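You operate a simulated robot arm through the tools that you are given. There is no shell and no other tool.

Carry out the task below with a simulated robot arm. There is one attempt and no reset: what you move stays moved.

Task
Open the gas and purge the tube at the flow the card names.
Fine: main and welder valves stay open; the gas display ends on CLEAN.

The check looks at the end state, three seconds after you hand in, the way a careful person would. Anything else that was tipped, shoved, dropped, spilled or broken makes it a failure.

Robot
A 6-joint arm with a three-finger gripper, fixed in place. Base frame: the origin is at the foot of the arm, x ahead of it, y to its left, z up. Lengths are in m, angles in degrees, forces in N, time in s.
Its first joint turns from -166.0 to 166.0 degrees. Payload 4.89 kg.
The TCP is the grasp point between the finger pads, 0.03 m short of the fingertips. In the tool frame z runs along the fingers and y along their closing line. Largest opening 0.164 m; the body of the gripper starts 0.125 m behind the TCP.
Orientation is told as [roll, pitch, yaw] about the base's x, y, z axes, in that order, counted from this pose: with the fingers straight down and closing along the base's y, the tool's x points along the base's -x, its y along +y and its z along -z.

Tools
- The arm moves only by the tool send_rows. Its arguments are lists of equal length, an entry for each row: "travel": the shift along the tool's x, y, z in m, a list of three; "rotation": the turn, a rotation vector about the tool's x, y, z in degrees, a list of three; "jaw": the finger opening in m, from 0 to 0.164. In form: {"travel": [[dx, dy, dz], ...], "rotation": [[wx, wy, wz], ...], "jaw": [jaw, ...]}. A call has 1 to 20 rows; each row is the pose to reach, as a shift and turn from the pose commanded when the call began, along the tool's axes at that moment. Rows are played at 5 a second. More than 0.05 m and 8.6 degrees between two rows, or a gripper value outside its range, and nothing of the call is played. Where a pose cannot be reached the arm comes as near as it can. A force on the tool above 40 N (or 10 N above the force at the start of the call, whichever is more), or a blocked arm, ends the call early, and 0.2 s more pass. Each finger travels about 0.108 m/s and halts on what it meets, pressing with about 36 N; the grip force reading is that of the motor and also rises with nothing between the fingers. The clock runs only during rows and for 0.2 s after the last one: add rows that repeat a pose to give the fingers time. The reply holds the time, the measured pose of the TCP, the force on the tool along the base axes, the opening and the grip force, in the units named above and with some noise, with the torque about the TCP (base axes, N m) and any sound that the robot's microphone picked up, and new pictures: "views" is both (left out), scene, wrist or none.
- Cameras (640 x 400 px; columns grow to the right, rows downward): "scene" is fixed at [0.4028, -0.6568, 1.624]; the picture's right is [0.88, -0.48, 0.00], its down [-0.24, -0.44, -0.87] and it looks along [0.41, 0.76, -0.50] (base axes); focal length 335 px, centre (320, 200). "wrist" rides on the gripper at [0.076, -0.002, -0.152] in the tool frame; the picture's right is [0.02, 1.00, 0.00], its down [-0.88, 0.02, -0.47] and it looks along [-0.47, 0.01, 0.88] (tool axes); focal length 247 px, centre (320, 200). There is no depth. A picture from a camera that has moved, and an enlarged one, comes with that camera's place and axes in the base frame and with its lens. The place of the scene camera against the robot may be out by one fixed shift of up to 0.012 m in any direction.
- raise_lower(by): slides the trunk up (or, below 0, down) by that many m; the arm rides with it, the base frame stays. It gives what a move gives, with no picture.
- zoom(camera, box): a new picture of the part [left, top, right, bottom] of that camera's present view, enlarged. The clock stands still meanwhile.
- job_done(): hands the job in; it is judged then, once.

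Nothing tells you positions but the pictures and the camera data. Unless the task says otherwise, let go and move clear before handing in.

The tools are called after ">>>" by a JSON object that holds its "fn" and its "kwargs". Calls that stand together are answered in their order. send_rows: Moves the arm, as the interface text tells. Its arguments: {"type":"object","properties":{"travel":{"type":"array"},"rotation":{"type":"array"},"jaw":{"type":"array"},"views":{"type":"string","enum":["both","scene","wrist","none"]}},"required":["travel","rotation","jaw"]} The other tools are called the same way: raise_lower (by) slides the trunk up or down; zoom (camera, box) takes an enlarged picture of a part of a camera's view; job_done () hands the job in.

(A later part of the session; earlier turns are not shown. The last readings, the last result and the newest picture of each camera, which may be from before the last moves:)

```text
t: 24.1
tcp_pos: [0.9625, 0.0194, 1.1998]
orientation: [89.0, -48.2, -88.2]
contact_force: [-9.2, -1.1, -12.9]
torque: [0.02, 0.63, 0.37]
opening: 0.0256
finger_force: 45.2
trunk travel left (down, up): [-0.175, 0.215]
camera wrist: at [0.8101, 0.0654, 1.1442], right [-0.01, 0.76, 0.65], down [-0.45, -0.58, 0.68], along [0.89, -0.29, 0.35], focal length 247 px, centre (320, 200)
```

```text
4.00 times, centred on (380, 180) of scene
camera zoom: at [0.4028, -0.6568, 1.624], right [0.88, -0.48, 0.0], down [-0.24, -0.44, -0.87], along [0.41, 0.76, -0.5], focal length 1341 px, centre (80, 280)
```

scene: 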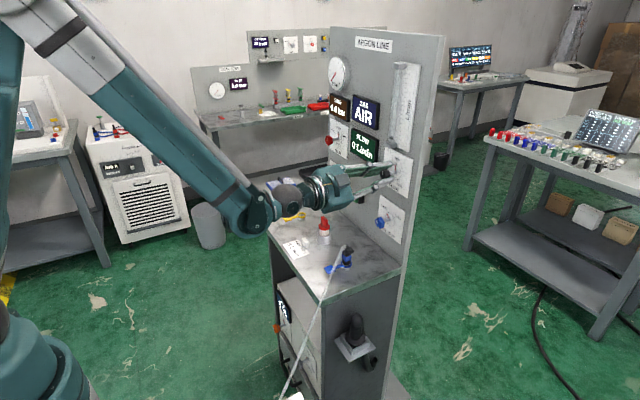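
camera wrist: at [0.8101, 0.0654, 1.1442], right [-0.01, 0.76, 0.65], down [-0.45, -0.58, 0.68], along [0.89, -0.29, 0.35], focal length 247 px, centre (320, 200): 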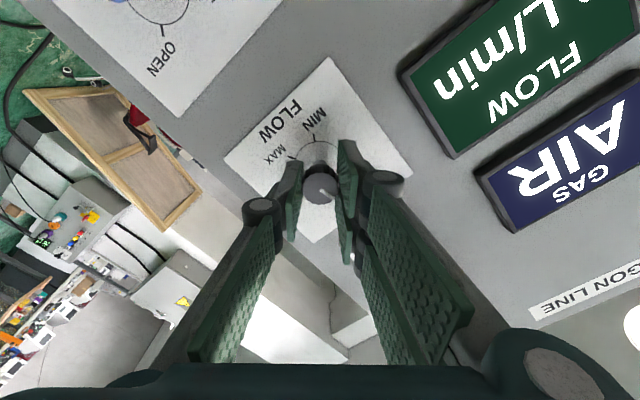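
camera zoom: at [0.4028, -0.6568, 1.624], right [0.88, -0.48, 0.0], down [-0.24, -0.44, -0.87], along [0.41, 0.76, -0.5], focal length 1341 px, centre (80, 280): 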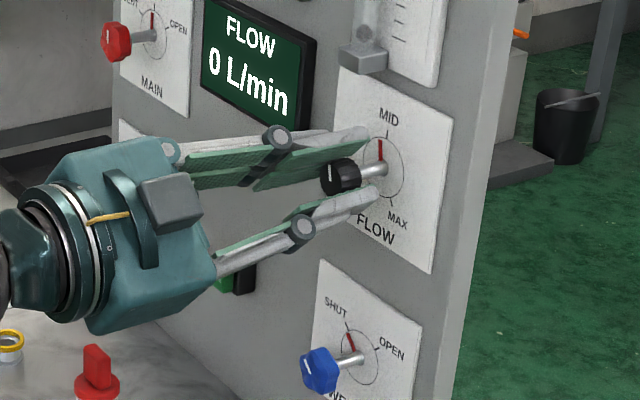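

The flow pointer is about 15° left of MID. I'll release, back out and move left toward the MAIN knob, checking whether the wrist limit allows it.

>>> {"fn": "send_rows", "kwargs": {"travel": [[0, 0, 0], [0, 0, 0], [0, 0, -0.03], [0, 0, -0.06], [0.027, 0.03, -0.06], [0.054, 0.06, -0.06], [0.081, 0.09, -0.06], [0.108, 0.12, -0.06]], "rotation": [[0, 0, 0], [0, 0, 0], [0, 0, 0], [0, 0, 0], [0, 0, 0], [0, 0, 0], [0, 0, 0], [0, 0, 0]], "jaw": [0.05, 0.07, 0.08, 0.08, 0.08, 0.08, 0.08, 0.08]}}

>>> {"fn": "zoom", "kwargs": {"camera": "scene", "box": [330, 130, 430, 230]}}

```text
t: 25.9
tcp_pos: [0.9002, 0.1786, 1.2007]
orientation: [89.1, -48.0, -88.3]
contact_force: [0.2, -1.0, 0.0]
torque: [-0.03, 0.05, 0.15]
opening: 0.0801
finger_force: 0.0
out of reach, approached as far as the arm can: row 5
trunk travel left (down, up): [-0.175, 0.215]
camera wrist: at [0.7471, 0.2248, 1.144], right [-0.01, 0.76, 0.65], down [-0.45, -0.58, 0.67], along [0.89, -0.29, 0.35], focal length 247 px, centre (320, 200)
```

scene: 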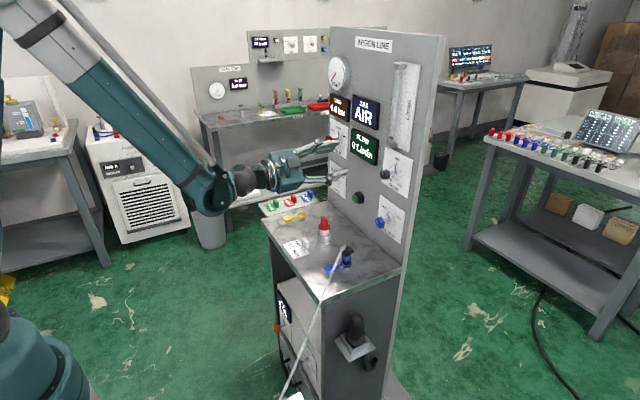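
wrist: 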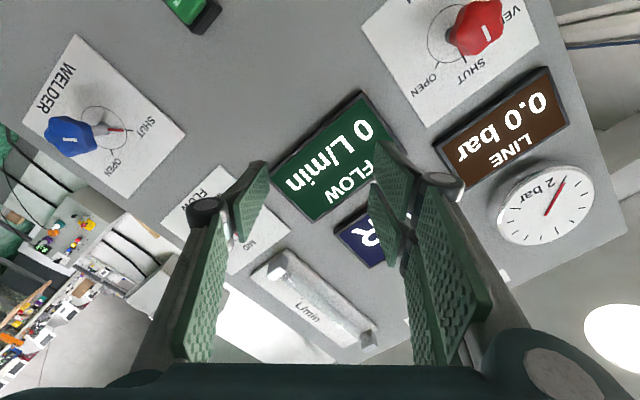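

```text
4.00 times, centred on (380, 180) of scene
camera zoom: at [0.4028, -0.6568, 1.624], right [0.88, -0.48, 0.0], down [-0.24, -0.44, -0.87], along [0.41, 0.76, -0.5], focal length 1341 px, centre (80, 280)
```

zoom: 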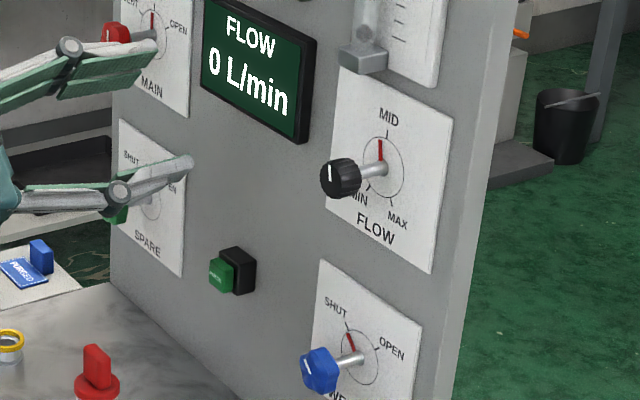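

The move went through. The MAIN knob computes to about (0.975, 0.340, 1.199), so I'll position in front of it.

>>> {"fn": "send_rows", "kwargs": {"travel": [[0.027, 0.03, 0], [0.054, 0.06, 0], [0.081, 0.09, 0], [0.109, 0.12, 0]], "rotation": [[0, 0, 0], [0, 0, 0], [0, 0, 0], [0, 0, 0]], "jaw": [0.08, 0.08, 0.08, 0.08]}}

>>> {"fn": "zoom", "kwargs": {"camera": "wrist", "box": [240, 80, 400, 200]}}

```text
t: 26.9
tcp_pos: [0.8973, 0.3392, 1.199]
orientation: [89.0, -48.1, -88.2]
contact_force: [0.8, -0.9, 0.1]
torque: [0.01, 0.04, 0.22]
opening: 0.0801
finger_force: 0.1
trunk travel left (down, up): [-0.175, 0.215]
camera wrist: at [0.7445, 0.3853, 1.143], right [-0.01, 0.76, 0.65], down [-0.45, -0.58, 0.67], along [0.89, -0.29, 0.35], focal length 247 px, centre (320, 200)
```

scene: 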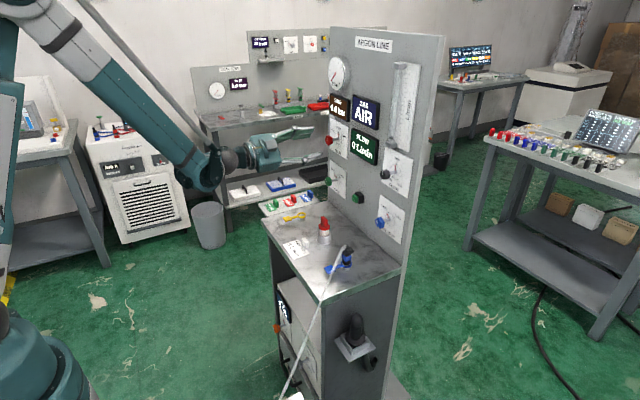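
wrist: 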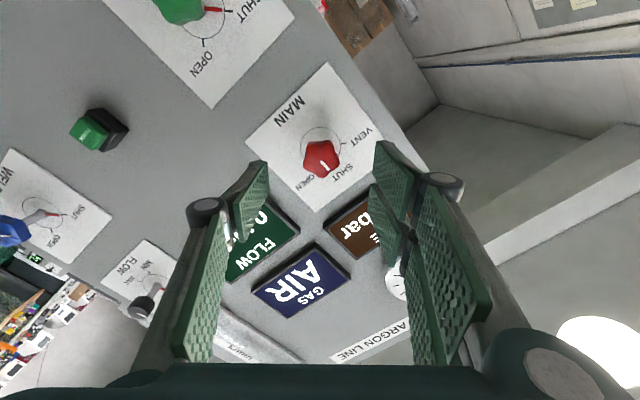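

```text
3.33 times, centred on (320, 140) of wrist
camera zoom: at [0.7445, 0.3853, 1.143], right [-0.01, 0.76, 0.65], down [-0.45, -0.58, 0.67], along [0.89, -0.29, 0.35], focal length 823 px, centre (320, 400)
```

zoom: 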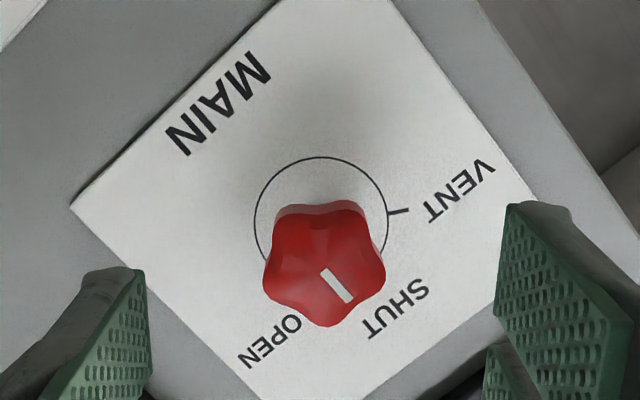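

The MAIN knob is centred with a lobe facing one pad and a flat facing the other. OPEN lies about 60° clockwise; I'll move in and close.

>>> {"fn": "send_rows", "kwargs": {"travel": [[0, 0, 0.02], [0, 0, 0.04], [0, 0, 0.055], [0, 0, 0.068], [0, 0, 0.068]], "rotation": [[0, 0, 0], [0, 0, 0], [0, 0, 0], [0, 0, 0], [0, 0, 0]], "jaw": [0.08, 0.08, 0.08, 0.08, 0.08]}}

>>> {"fn": "zoom", "kwargs": {"camera": "wrist", "box": [240, 110, 400, 230]}}

>>> {"fn": "zoom", "kwargs": {"camera": "scene", "box": [290, 110, 370, 160]}}

```text
t: 28.1
tcp_pos: [0.9659, 0.3427, 1.1993]
orientation: [89.0, -48.2, -88.0]
contact_force: [0.6, -0.1, -0.4]
torque: [0.0, -0.01, 0.0]
opening: 0.0802
finger_force: 0.1
trunk travel left (down, up): [-0.175, 0.215]
camera wrist: at [0.8116, 0.3885, 1.1426], right [-0.01, 0.76, 0.65], down [-0.45, -0.58, 0.67], along [0.89, -0.29, 0.35], focal length 247 px, centre (320, 200)
```

scene: 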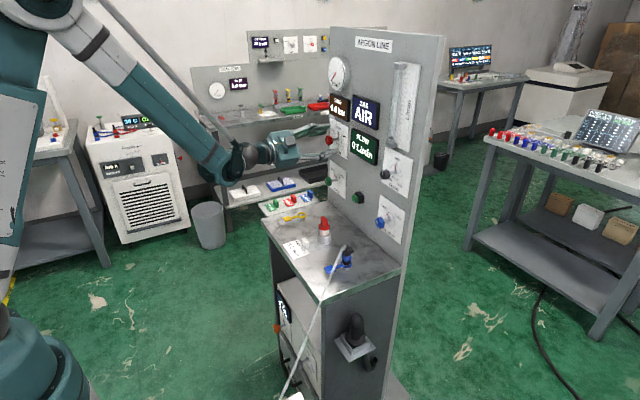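
wrist: 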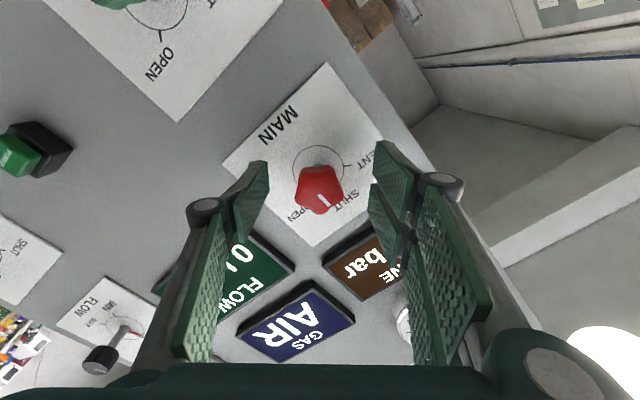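

```text
3.33 times, centred on (320, 170) of wrist
camera zoom: at [0.8116, 0.3885, 1.1426], right [-0.01, 0.76, 0.65], down [-0.45, -0.58, 0.67], along [0.89, -0.29, 0.35], focal length 823 px, centre (320, 300)
```

zoom: 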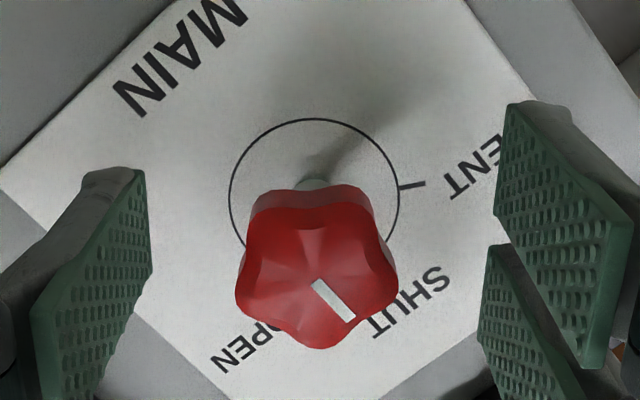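

```text
8.00 times, centred on (330, 135) of scene
camera zoom: at [0.4028, -0.6568, 1.624], right [0.88, -0.48, 0.0], down [-0.24, -0.44, -0.87], along [0.41, 0.76, -0.5], focal length 2682 px, centre (240, 720)
```

zoom: 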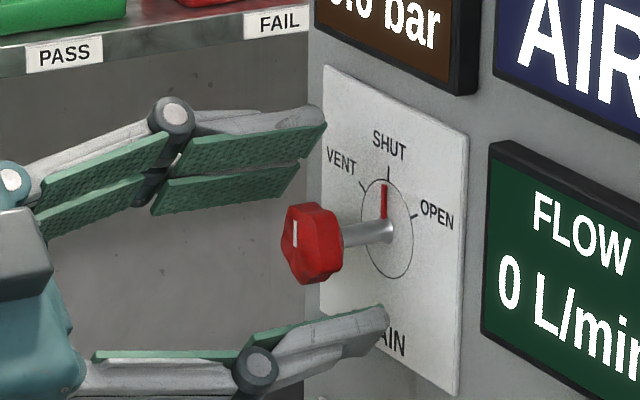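

Alignment looks good, with the pads straddling the red knob. I'll close, then turn 60° clockwise.

>>> {"fn": "send_rows", "kwargs": {"travel": [[0.001, -0.0014, 0], [0.001, -0.0014, 0], [0.001, -0.0014, 0], [0.001, -0.0014, 0], [0.001, -0.0014, 0], [0.001, -0.0014, 0], [0.001, -0.0014, 0], [0.001, -0.0014, 0], [0.001, -0.0014, 0]], "rotation": [[0, 0, 0], [0, 0, 0], [0, 0, 0], [0, 0, 0], [0, 0, 6], [0, 0, 12], [0, 0, 18], [0, 0, 24], [0, 0, 30]], "jaw": [0.06, 0.045, 0.03, 0.025, 0.025, 0.025, 0.025, 0.025, 0.025]}}

>>> {"fn": "zoom", "kwargs": {"camera": "scene", "box": [290, 110, 370, 160]}}

```text
t: 30.1
tcp_pos: [0.9652, 0.3433, 1.1987]
orientation: [89.4, -20.2, -88.4]
contact_force: [3.0, 3.0, 15.0]
torque: [-0.05, -0.4, -0.1]
opening: 0.0325
finger_force: 45.2
trunk travel left (down, up): [-0.175, 0.215]
stopped in row 9: the force on the tool passed its limit at 43 N (the readings are from after the stop); the commanded pose is now the measured one
camera wrist: at [0.811, 0.4108, 1.1725], right [0.0, 0.37, 0.93], down [-0.45, -0.83, 0.33], along [0.89, -0.42, 0.16], focal length 247 px, centre (320, 200)
```

scene: 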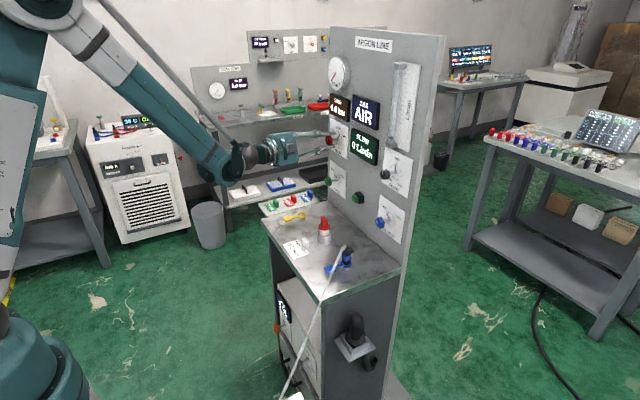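
wrist: 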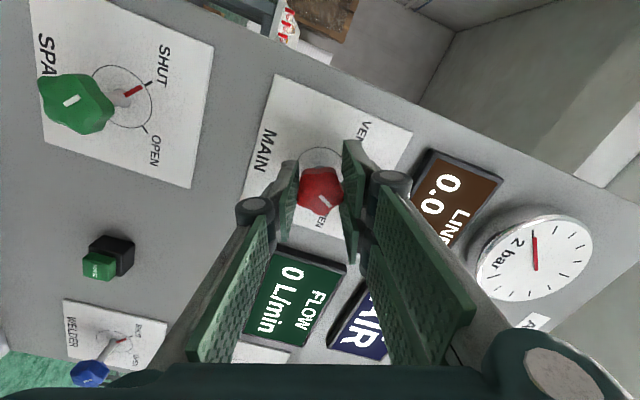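

```text
8.00 times, centred on (330, 135) of scene
camera zoom: at [0.4028, -0.6568, 1.624], right [0.88, -0.48, 0.0], down [-0.24, -0.44, -0.87], along [0.41, 0.76, -0.5], focal length 2682 px, centre (240, 720)
```

zoom: 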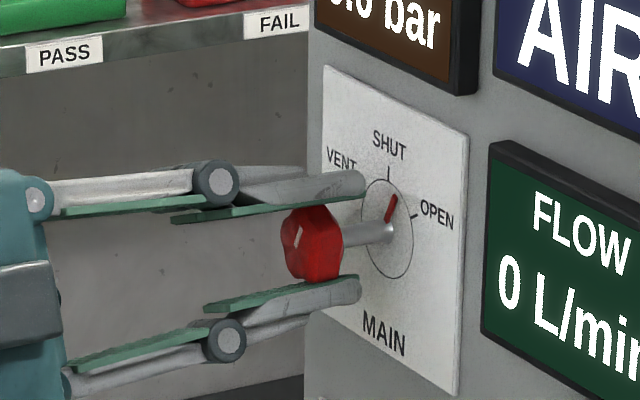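

It turned about 28°, then the force limit stopped it because I'm slightly off-axis. I'll open, look, and recentre before continuing.

>>> {"fn": "send_rows", "kwargs": {"travel": [[0, 0, 0], [0, 0, 0], [0, 0, 0]], "rotation": [[0, 0, 0], [0, 0, 0], [0, 0, 0]], "jaw": [0.045, 0.06, 0.06], "views": "wrist"}}

>>> {"fn": "zoom", "kwargs": {"camera": "wrist", "box": [240, 110, 400, 230]}}

```text
t: 30.9
tcp_pos: [0.9657, 0.3423, 1.1976]
orientation: [89.2, -20.2, -88.5]
contact_force: [-0.3, 0.5, 0.3]
torque: [-0.01, 0.0, -0.02]
opening: 0.06
finger_force: 0.1
trunk travel left (down, up): [-0.175, 0.215]
camera wrist: at [0.8115, 0.4107, 1.1718], right [0.0, 0.37, 0.93], down [-0.45, -0.83, 0.33], along [0.89, -0.42, 0.16], focal length 247 px, centre (320, 200)
```

wrist: 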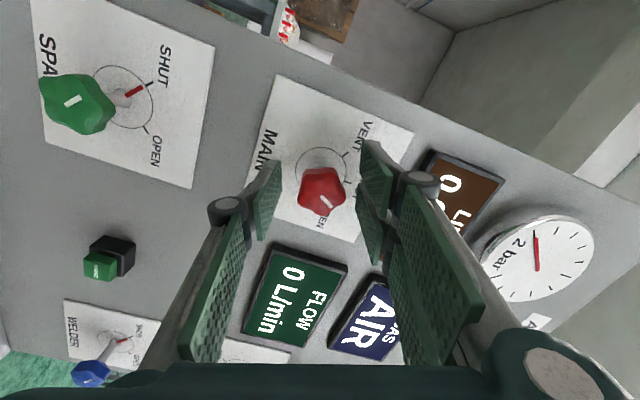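

```text
3.33 times, centred on (320, 170) of wrist
camera zoom: at [0.8115, 0.4107, 1.1718], right [0.0, 0.37, 0.93], down [-0.45, -0.83, 0.33], along [0.89, -0.42, 0.16], focal length 823 px, centre (320, 300)
```

zoom: 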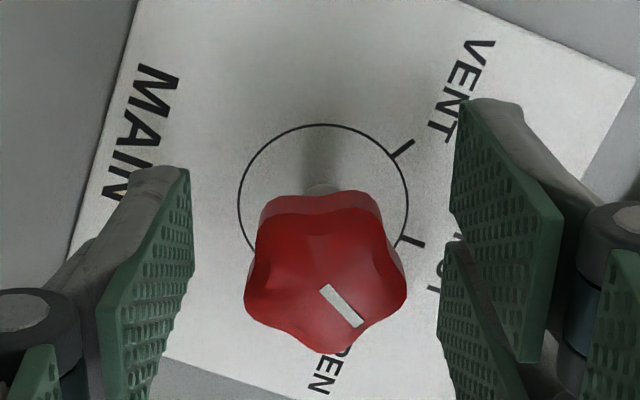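

Centre looks fine now, so I'll re-grip and turn the remaining 32° around the estimated axis.

>>> {"fn": "send_rows", "kwargs": {"travel": [[0, 0.0005, 0], [0, 0.0005, 0], [0, 0.0005, 0], [0, 0.0005, 0], [0, 0.0004, 0], [0.0001, 0.0003, 0], [0.0001, 0.0002, 0], [0.0002, 0.0001, 0], [0.0003, 0, 0], [0.0004, -0.0001, 0]], "rotation": [[0, 0, 0], [0, 0, 0], [0, 0, 0], [0, 0, 0], [0, 0, 5], [0, 0, 10], [0, 0, 16], [0, 0, 22], [0, 0, 27], [0, 0, 32]], "jaw": [0.05, 0.035, 0.028, 0.028, 0.028, 0.028, 0.028, 0.028, 0.028, 0.028]}}

>>> {"fn": "zoom", "kwargs": {"camera": "scene", "box": [290, 90, 390, 160]}}

```text
t: 32.7
tcp_pos: [0.9648, 0.3436, 1.2002]
orientation: [86.7, -0.3, -87.7]
contact_force: [-14.6, 5.4, 28.9]
torque: [-0.1, -0.89, 0.02]
opening: 0.033
finger_force: 44.9
out of reach, approached as far as the arm can: row 8, 9
trunk travel left (down, up): [-0.175, 0.215]
stopped in row 9: the force on the tool passed its limit at 47 N (the readings are from after the stop); the commanded pose is now the measured one
camera wrist: at [0.8099, 0.413, 1.2079], right [0.06, 0.03, 1.0], down [-0.44, -0.9, 0.05], along [0.9, -0.44, -0.04], focal length 247 px, centre (320, 200)
```

scene: 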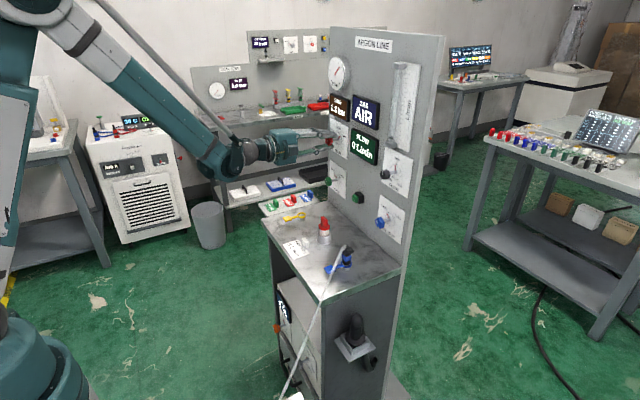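
wrist: 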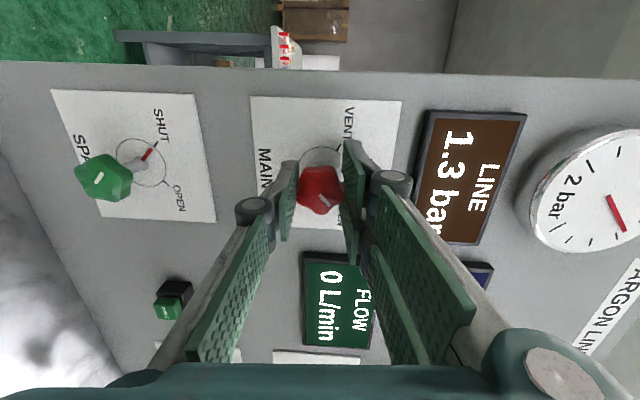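

```text
5.71 times, centred on (340, 125) of scene
camera zoom: at [0.4028, -0.6568, 1.624], right [0.88, -0.48, 0.0], down [-0.24, -0.44, -0.87], along [0.41, 0.76, -0.5], focal length 1916 px, centre (206, 629)
```

zoom: 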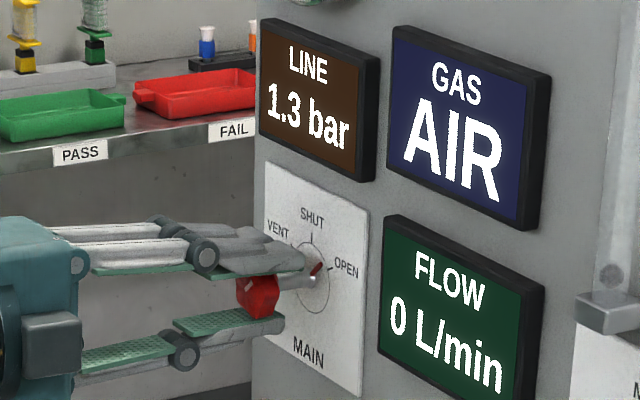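

The line is up to 1.3 bar, so MAIN is partly open. The wrist ran out of roll, so I'll open, level the tool and roll back 72° around the knob for another bite.

>>> {"fn": "send_rows", "kwargs": {"travel": [[0, 0, 0], [0, 0, 0], [0, 0, 0], [-0.0005, 0, 0], [-0.001, 0, 0]], "rotation": [[0, 0, 0], [0, 0, 0], [0, 0, 0], [-1.6, -1.1, -5], [-3.3, -2.3, -10]], "jaw": [0.05, 0.08, 0.085, 0.085, 0.085], "views": "none"}}

>>> {"fn": "send_rows", "kwargs": {"travel": [[0, 0, 0], [0, 0, 0], [0, 0, 0], [0, 0, 0], [0, 0, 0], [0, 0, 0], [0, 0, 0], [0, 0, 0], [0, 0, 0], [0, 0, 0]], "rotation": [[0, 0, -6], [0, 0, -12], [0, 0, -18], [0, 0, -24], [0, 0, -30], [0, 0, -36], [0, 0, -42], [0, 0, -48], [0, 0, -54], [0, 0, -60]], "jaw": [0.085, 0.085, 0.085, 0.085, 0.085, 0.085, 0.085, 0.085, 0.085, 0.085]}}

>>> {"fn": "zoom", "kwargs": {"camera": "wrist", "box": [240, 110, 400, 230]}}

>>> {"fn": "zoom", "kwargs": {"camera": "scene", "box": [290, 90, 390, 160]}}

```text
t: 33.9
tcp_pos: [0.9668, 0.3412, 1.1978]
orientation: [90.1, -10.4, -89.9]
contact_force: [-0.2, 0.5, 0.5]
torque: [0.01, 0.02, 0.06]
opening: 0.0847
finger_force: 0.2
trunk travel left (down, up): [-0.175, 0.215]
```

```text
t: 36.1
tcp_pos: [0.9672, 0.3401, 1.1987]
orientation: [90.1, -70.4, -90.1]
contact_force: [0.6, 0.5, -0.7]
torque: [-0.01, 0.0, 0.02]
opening: 0.0852
finger_force: 0.1
trunk travel left (down, up): [-0.175, 0.215]
camera wrist: at [0.8155, 0.3642, 1.1263], right [0.0, 0.95, 0.32], down [-0.47, -0.28, 0.84], along [0.88, -0.15, 0.45], focal length 247 px, centre (320, 200)
```

scene: 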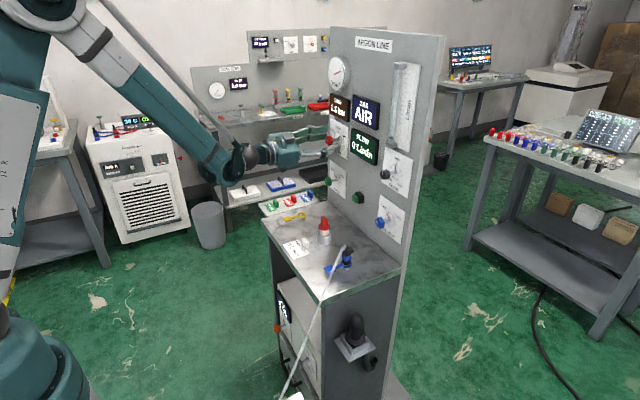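
wrist: 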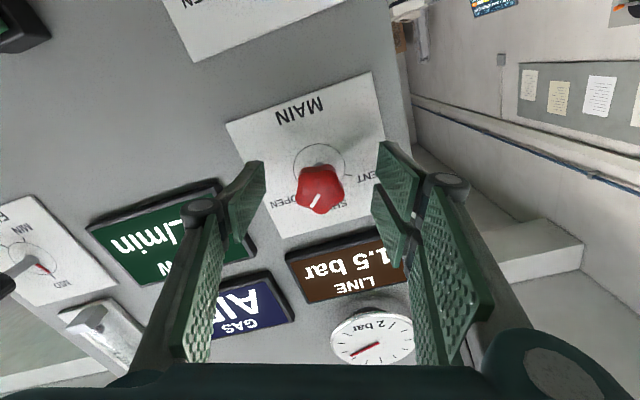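

```text
3.33 times, centred on (320, 170) of wrist
camera zoom: at [0.8155, 0.3642, 1.1263], right [0.0, 0.95, 0.32], down [-0.47, -0.28, 0.84], along [0.88, -0.15, 0.45], focal length 823 px, centre (320, 300)
```

zoom: 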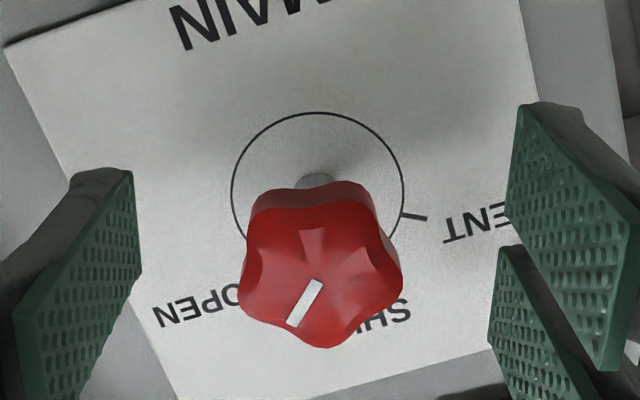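

```text
5.71 times, centred on (340, 125) of scene
camera zoom: at [0.4028, -0.6568, 1.624], right [0.88, -0.48, 0.0], down [-0.24, -0.44, -0.87], along [0.41, 0.76, -0.5], focal length 1916 px, centre (206, 629)
```

zoom: 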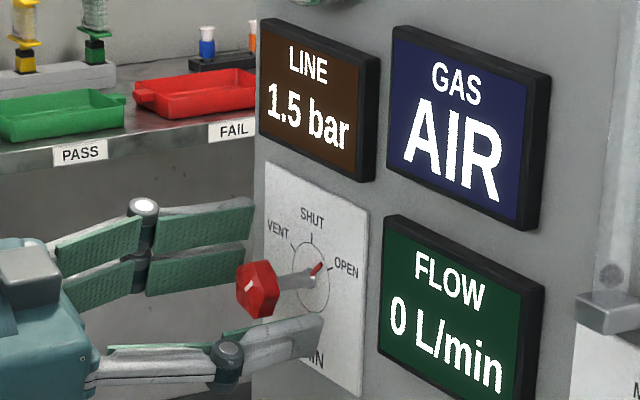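

MAIN reads 1.5 bar and its pointer is roughly 15° short of OPEN. The knob is centred, so I'll grip and turn another 16°.

>>> {"fn": "send_rows", "kwargs": {"travel": [[0, 0, 0], [0, 0, 0], [0, 0, 0], [0, 0, 0], [0, -0.0002, 0], [0, -0.0003, 0], [0.0001, -0.0004, 0], [0.0001, -0.00055, 0]], "rotation": [[0, 0, 0], [0, 0, 0], [0, 0, 0], [0, 0, 0], [0, 0, 4], [0, 0, 8], [0, 0, 12], [0, 0, 16]], "jaw": [0.06, 0.045, 0.028, 0.028, 0.028, 0.028, 0.028, 0.028]}}

>>> {"fn": "zoom", "kwargs": {"camera": "scene", "box": [290, 90, 390, 160]}}

```text
t: 37.9
tcp_pos: [0.9667, 0.3403, 1.198]
orientation: [90.1, -54.3, -89.9]
contact_force: [4.7, 6.0, 3.5]
torque: [-0.67, -0.14, 0.01]
opening: 0.0327
finger_force: 44.8
trunk travel left (down, up): [-0.175, 0.215]
camera wrist: at [0.8154, 0.3836, 1.1354], right [0.0, 0.82, 0.57], down [-0.47, -0.5, 0.73], along [0.88, -0.27, 0.39], focal length 247 px, centre (320, 200)
```

scene: 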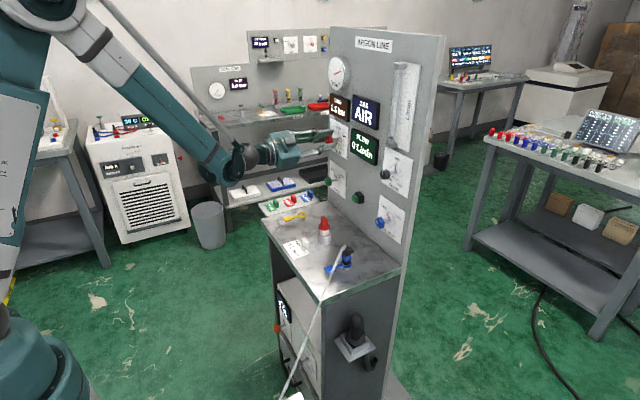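
wrist: 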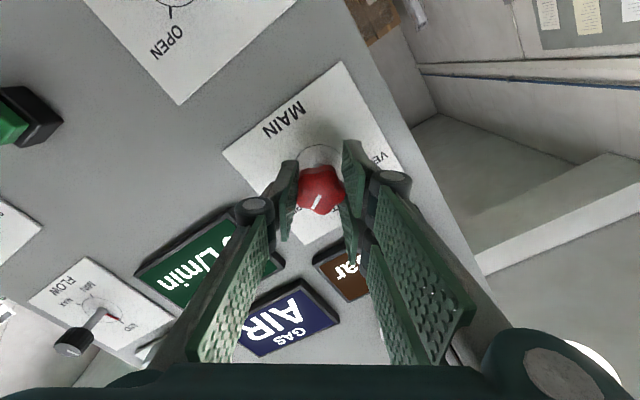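

```text
5.71 times, centred on (340, 125) of scene
camera zoom: at [0.4028, -0.6568, 1.624], right [0.88, -0.48, 0.0], down [-0.24, -0.44, -0.87], along [0.41, 0.76, -0.5], focal length 1916 px, centre (206, 629)
```

zoom: 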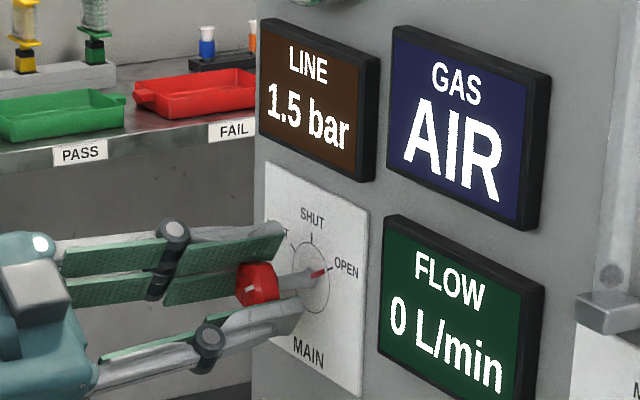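

MAIN's pointer is on OPEN and the line holds 1.5 bar. I'll release, back off and travel at this height toward the right column, rolling to about 105° for the WELDER knob.

>>> {"fn": "send_rows", "kwargs": {"travel": [[0, 0, 0], [0, 0, 0], [0, 0, -0.025], [0, 0, -0.05], [0, 0, -0.076]], "rotation": [[0, 0, 0], [0, 0, 0], [0, 0, 0], [0, 0, 0], [0, 0, 0]], "jaw": [0.05, 0.08, 0.08, 0.08, 0.08], "views": "none"}}

>>> {"fn": "send_rows", "kwargs": {"travel": [[-0.0186, -0.0258, 0], [-0.0371, -0.0516, 0], [-0.0557, -0.0775, 0], [-0.0742, -0.1033, 0], [-0.0928, -0.1291, 0], [-0.1114, -0.1549, 0], [-0.1299, -0.1807, 0], [-0.1485, -0.2066, 0], [-0.167, -0.2324, 0], [-0.1856, -0.2582, 0]], "rotation": [[0, 0, 7], [0, 0, 14], [0, 0, 21], [0, 0, 28], [0, 0, 35], [0, 0, 42], [0, 0, 49], [0, 0, 56], [0, 0, 63], [0, 0, 70]], "jaw": [0.08, 0.08, 0.08, 0.08, 0.08, 0.08, 0.08, 0.08, 0.08, 0.08]}}

>>> {"fn": "zoom", "kwargs": {"camera": "scene", "box": [290, 90, 390, 160]}}

```text
t: 39.1
tcp_pos: [0.8916, 0.339, 1.197]
orientation: [90.0, -54.3, -89.9]
contact_force: [1.3, 0.2, -0.3]
torque: [0.02, -0.06, 0.0]
opening: 0.0801
finger_force: 0.0
trunk travel left (down, up): [-0.175, 0.215]
```

```text
t: 41.3
tcp_pos: [0.8921, 0.0172, 1.1964]
orientation: [89.6, 15.8, -89.6]
contact_force: [0.1, -0.7, 1.0]
torque: [-0.01, 0.02, 0.01]
opening: 0.0801
finger_force: 0.0
out of reach, approached as far as the arm can: row 9, 10
trunk travel left (down, up): [-0.175, 0.215]
camera wrist: at [0.739, 0.0911, 1.2175], right [0.01, -0.25, 0.97], down [-0.47, -0.86, -0.22], along [0.88, -0.45, -0.13], focal length 247 px, centre (320, 200)
```

scene: 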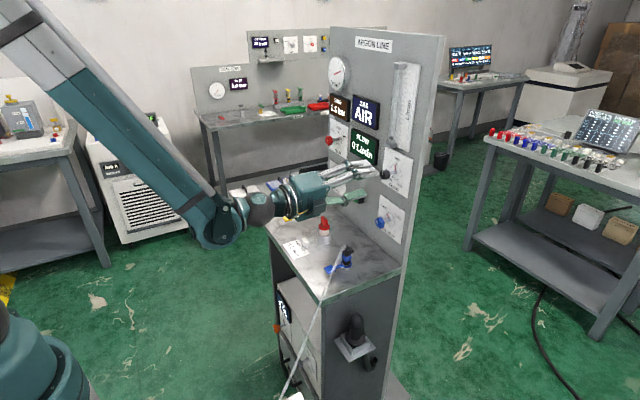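
wrist: 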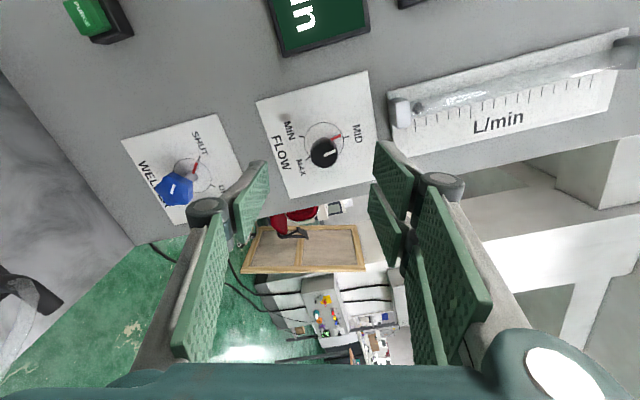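

```text
5.71 times, centred on (340, 125) of scene
camera zoom: at [0.4028, -0.6568, 1.624], right [0.88, -0.48, 0.0], down [-0.24, -0.44, -0.87], along [0.41, 0.76, -0.5], focal length 1916 px, centre (206, 629)
```

zoom: 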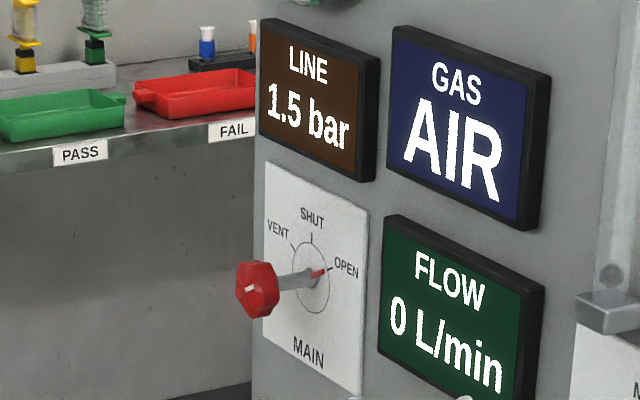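

MAIN is clean on OPEN. The WELDER knob computes to about (0.97, 0.02, 1.038). I'll descend in front of it with the tool pitched 6° down, so the gripper body stays clear of the hose and plug.

>>> {"fn": "send_rows", "kwargs": {"travel": [[-0.0064, -0.0244, 0], [-0.0128, -0.0488, 0], [-0.0192, -0.0733, 0], [-0.0255, -0.0977, 0], [-0.0319, -0.1221, 0], [-0.0383, -0.1465, 0]], "rotation": [[1.1, 0.1, 0], [2.15, 0.25, 0], [3.2, 0.4, 0], [4.3, 0.5, 0], [5.4, 0.65, 0], [6.45, 0.77, 0]], "jaw": [0.08, 0.08, 0.08, 0.08, 0.08, 0.08]}}

>>> {"fn": "zoom", "kwargs": {"camera": "wrist", "box": [240, 80, 400, 200]}}

>>> {"fn": "zoom", "kwargs": {"camera": "scene", "box": [280, 170, 420, 270]}}

```text
t: 42.7
tcp_pos: [0.89, 0.0216, 1.0489]
orientation: [83.6, 15.7, -89.1]
contact_force: [-0.7, -0.9, 0.8]
torque: [0.01, 0.05, -0.04]
opening: 0.08
finger_force: 0.1
trunk travel left (down, up): [-0.175, 0.215]
camera wrist: at [0.7385, 0.0881, 1.0844], right [0.12, -0.25, 0.96], down [-0.45, -0.87, -0.17], along [0.88, -0.42, -0.21], focal length 247 px, centre (320, 200)
```

scene: 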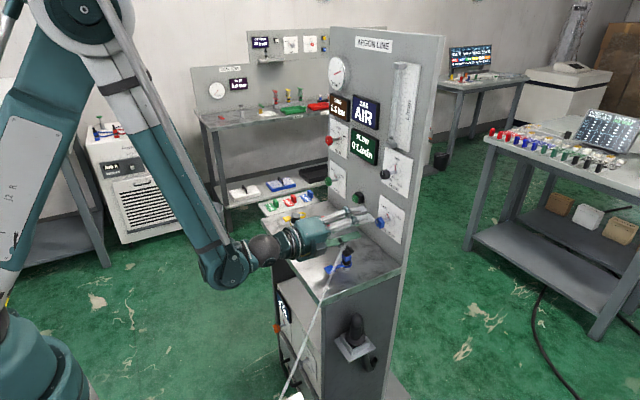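
wrist: 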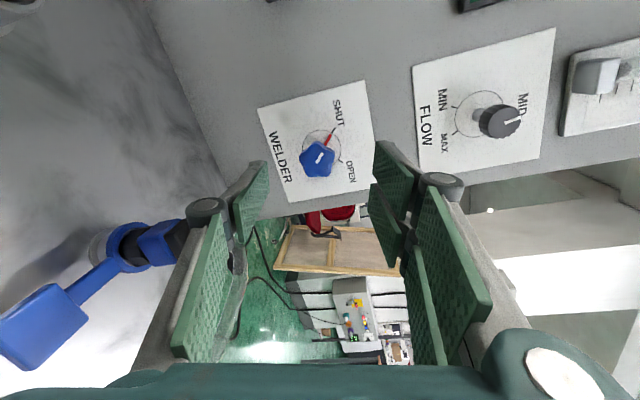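

```text
3.33 times, centred on (320, 140) of wrist
camera zoom: at [0.7385, 0.0881, 1.0844], right [0.12, -0.25, 0.96], down [-0.45, -0.87, -0.17], along [0.88, -0.42, -0.21], focal length 823 px, centre (320, 400)
```

zoom: 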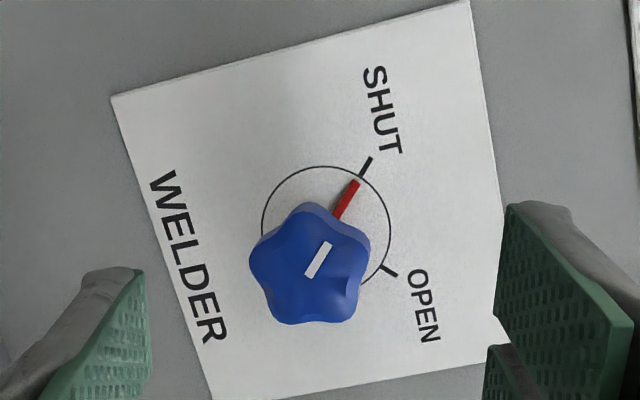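

```text
4.00 times, centred on (350, 220) of scene
camera zoom: at [0.4028, -0.6568, 1.624], right [0.88, -0.48, 0.0], down [-0.24, -0.44, -0.87], along [0.41, 0.76, -0.5], focal length 1341 px, centre (200, 120)
```

zoom: 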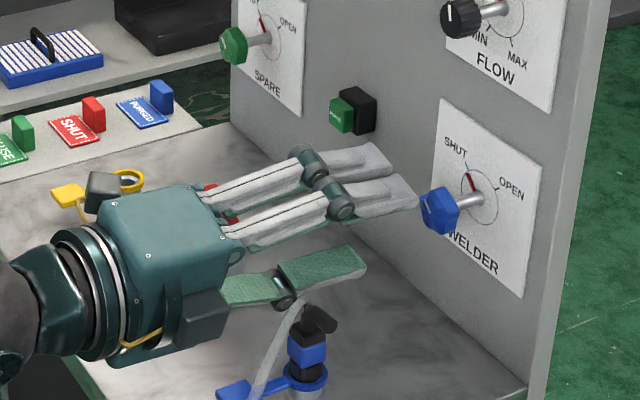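

The WELDER knob is at about (0.973, 0.020, 1.037), and SHUT→OPEN is 90° clockwise. I'll narrow the jaw a bit for hose clearance and advance.

>>> {"fn": "send_rows", "kwargs": {"travel": [[-0.0028, -0.0018, 0.008], [-0.0055, -0.0036, 0.02], [-0.0055, -0.0036, 0.035], [-0.0055, -0.0036, 0.05], [-0.0055, -0.0036, 0.0638]], "rotation": [[0, 0, 0], [0, 0, 0], [0, 0, 0], [0, 0, 0], [0, 0, 0]], "jaw": [0.06, 0.06, 0.06, 0.06, 0.06]}}

>>> {"fn": "zoom", "kwargs": {"camera": "wrist", "box": [240, 110, 400, 230]}}

>>> {"fn": "zoom", "kwargs": {"camera": "scene", "box": [280, 170, 420, 270]}}

```text
t: 43.9
tcp_pos: [0.9558, 0.0199, 1.0337]
orientation: [83.8, 15.8, -89.1]
contact_force: [-0.5, -1.2, 1.3]
torque: [-0.03, 0.03, 0.02]
opening: 0.0601
finger_force: 0.1
trunk travel left (down, up): [-0.175, 0.215]
camera wrist: at [0.8028, 0.0868, 1.0697], right [0.11, -0.25, 0.96], down [-0.45, -0.87, -0.17], along [0.88, -0.42, -0.21], focal length 247 px, centre (320, 200)
```

scene: 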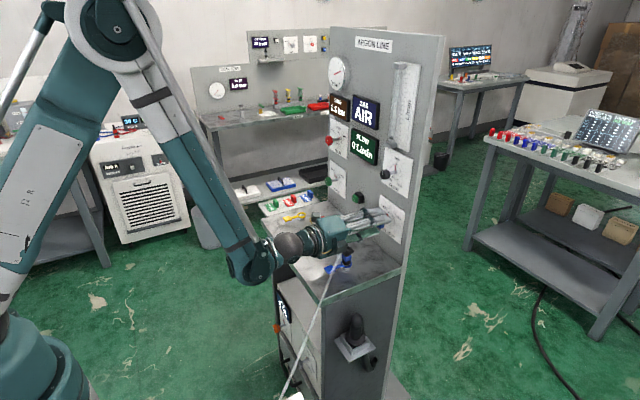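
wrist: 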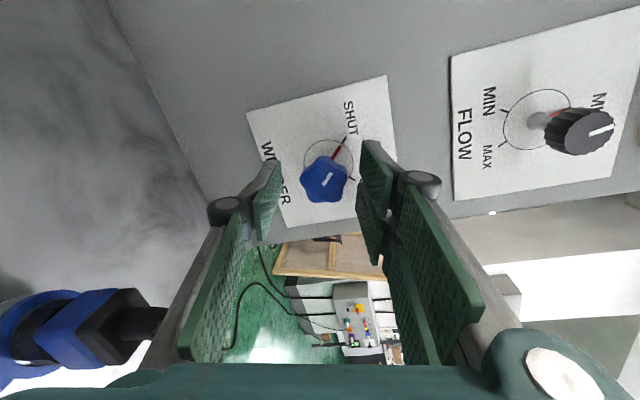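

```text
3.33 times, centred on (320, 170) of wrist
camera zoom: at [0.8028, 0.0868, 1.0697], right [0.11, -0.25, 0.96], down [-0.45, -0.87, -0.17], along [0.88, -0.42, -0.21], focal length 823 px, centre (320, 300)
```

zoom: 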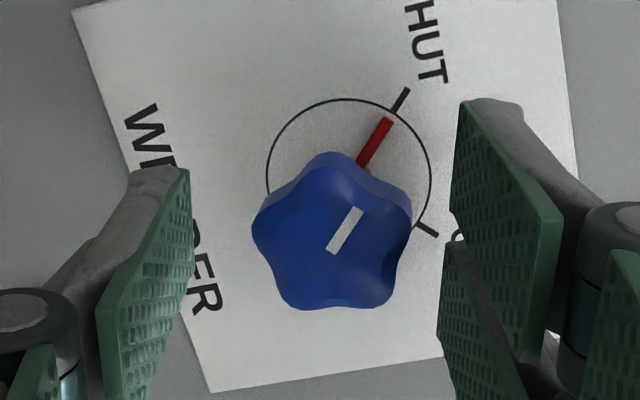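

```text
4.00 times, centred on (350, 220) of scene
camera zoom: at [0.4028, -0.6568, 1.624], right [0.88, -0.48, 0.0], down [-0.24, -0.44, -0.87], along [0.41, 0.76, -0.5], focal length 1341 px, centre (200, 120)
```

zoom: 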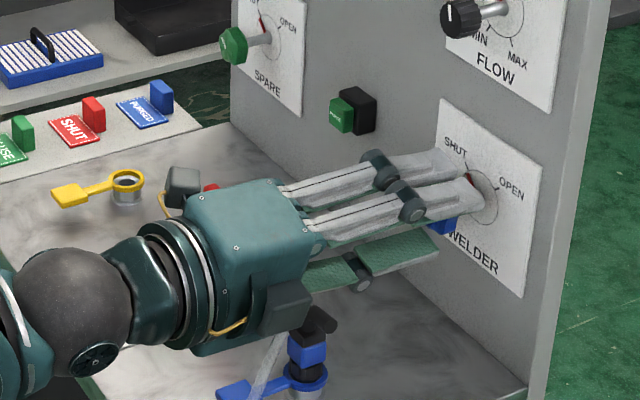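

Only a small lateral offset remains. I'll recentre by 2 mm, advance 6 mm, close, and turn 25° clockwise about the base X axis.

>>> {"fn": "send_rows", "kwargs": {"travel": [[0, 0.002, 0.003], [0, 0.002, 0.006], [0, 0.002, 0.006], [0, 0.002, 0.006], [0, 0.002, 0.006], [-0.0002, 0.002, 0.006], [-0.0004, 0.002, 0.006], [-0.0006, 0.0019, 0.006], [-0.0008, 0.0019, 0.006], [-0.001, 0.0018, 0.006]], "rotation": [[0, 0, 0], [0, 0, 0], [0, 0, 0], [0, 0, 0], [0, 0, 0], [-0.08, 0.58, 5], [-0.15, 1.16, 10], [-0.23, 1.74, 15], [-0.3, 2.3, 20], [-0.38, 2.9, 25]], "jaw": [0.06, 0.06, 0.045, 0.03, 0.028, 0.028, 0.028, 0.028, 0.028, 0.028]}}

>>> {"fn": "zoom", "kwargs": {"camera": "scene", "box": [280, 170, 420, 270]}}

```text
t: 46.1
tcp_pos: [0.9614, 0.0184, 1.0358]
orientation: [84.5, 41.0, -88.7]
contact_force: [12.3, -5.0, 20.6]
torque: [0.03, -0.65, -0.37]
opening: 0.0333
finger_force: 44.8
trunk travel left (down, up): [-0.175, 0.215]
camera wrist: at [0.8085, 0.0638, 1.0966], right [0.11, -0.63, 0.76], down [-0.45, -0.72, -0.53], along [0.88, -0.29, -0.37], focal length 247 px, centre (320, 200)
```

scene: 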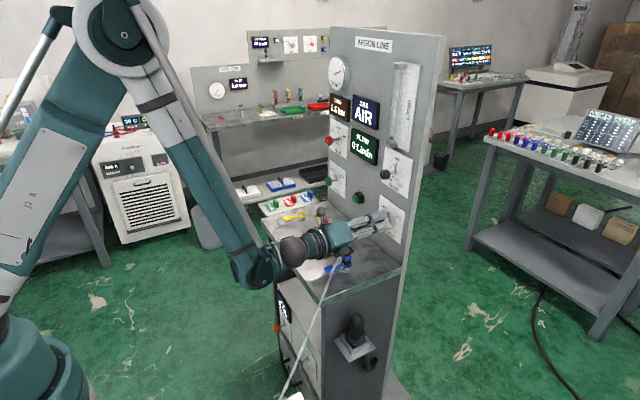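
wrist: 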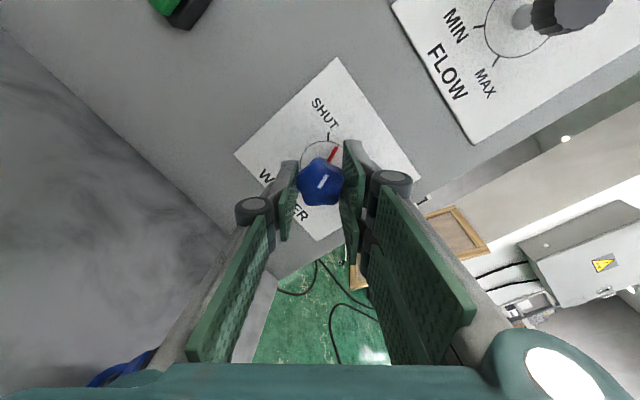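

```text
4.00 times, centred on (350, 220) of scene
camera zoom: at [0.4028, -0.6568, 1.624], right [0.88, -0.48, 0.0], down [-0.24, -0.44, -0.87], along [0.41, 0.76, -0.5], focal length 1341 px, centre (200, 120)
```

zoom: 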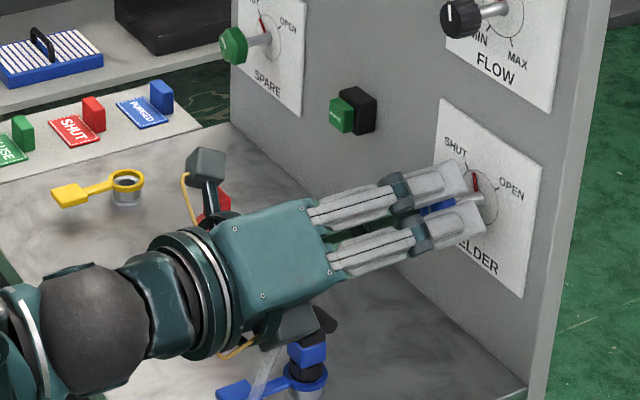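

25° done with no trouble, and the hose is clear. I'll open, roll back 36° and inspect for the next bite.

>>> {"fn": "send_rows", "kwargs": {"travel": [[0, 0, 0], [0, 0, 0], [0, 0, 0], [0, 0, 0], [0, 0, 0], [0, 0, 0], [0, 0, 0], [0, 0, 0], [0, 0, 0]], "rotation": [[0, 0, 0], [0, 0, 0], [0.1, -0.67, -6], [0.2, -1.33, -12], [0.3, -2.0, -18], [0.4, -2.67, -24], [0.5, -3.3, -30], [0.6, -4.0, -36], [0.6, -4.0, -36]], "jaw": [0.045, 0.06, 0.06, 0.06, 0.06, 0.06, 0.06, 0.06, 0.06]}}

>>> {"fn": "zoom", "kwargs": {"camera": "wrist", "box": [240, 110, 400, 230]}}

>>> {"fn": "zoom", "kwargs": {"camera": "scene", "box": [280, 170, 420, 270]}}

```text
t: 48.1
tcp_pos: [0.9605, 0.0198, 1.0354]
orientation: [83.5, 4.7, -89.0]
contact_force: [-0.2, -0.4, -0.4]
torque: [-0.01, 0.01, 0.05]
opening: 0.0602
finger_force: 0.1
trunk travel left (down, up): [-0.175, 0.215]
camera wrist: at [0.8091, 0.0909, 1.0576], right [0.11, -0.06, 0.99], down [-0.45, -0.89, 0.0], along [0.89, -0.45, -0.13], focal length 247 px, centre (320, 200)
```

scene: 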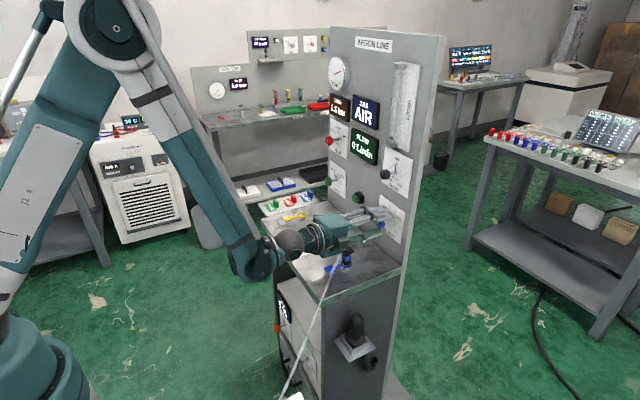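
wrist: 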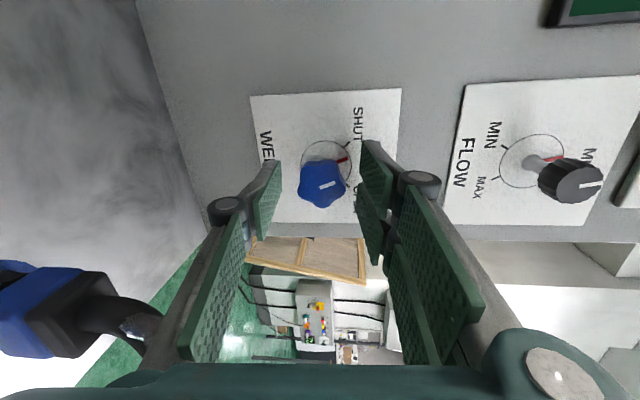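

```text
3.33 times, centred on (320, 170) of wrist
camera zoom: at [0.8091, 0.0909, 1.0576], right [0.11, -0.06, 0.99], down [-0.45, -0.89, 0.0], along [0.89, -0.45, -0.13], focal length 823 px, centre (320, 300)
```

zoom: 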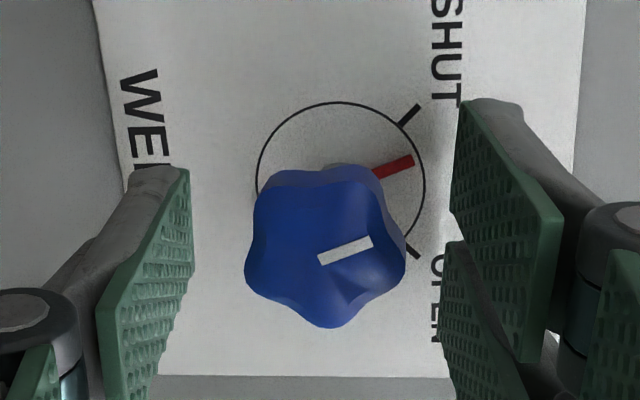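

```text
4.00 times, centred on (350, 220) of scene
camera zoom: at [0.4028, -0.6568, 1.624], right [0.88, -0.48, 0.0], down [-0.24, -0.44, -0.87], along [0.41, 0.76, -0.5], focal length 1341 px, centre (200, 120)
```

zoom: 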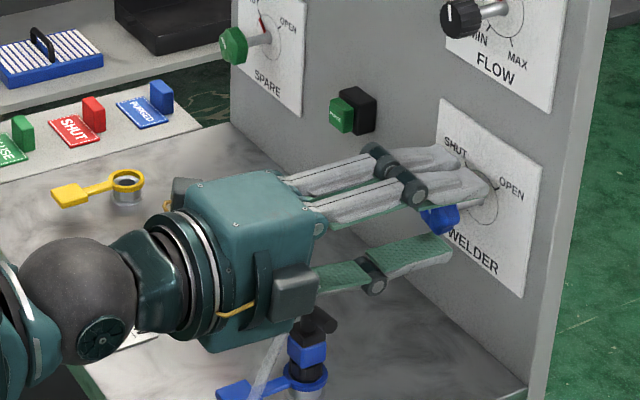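

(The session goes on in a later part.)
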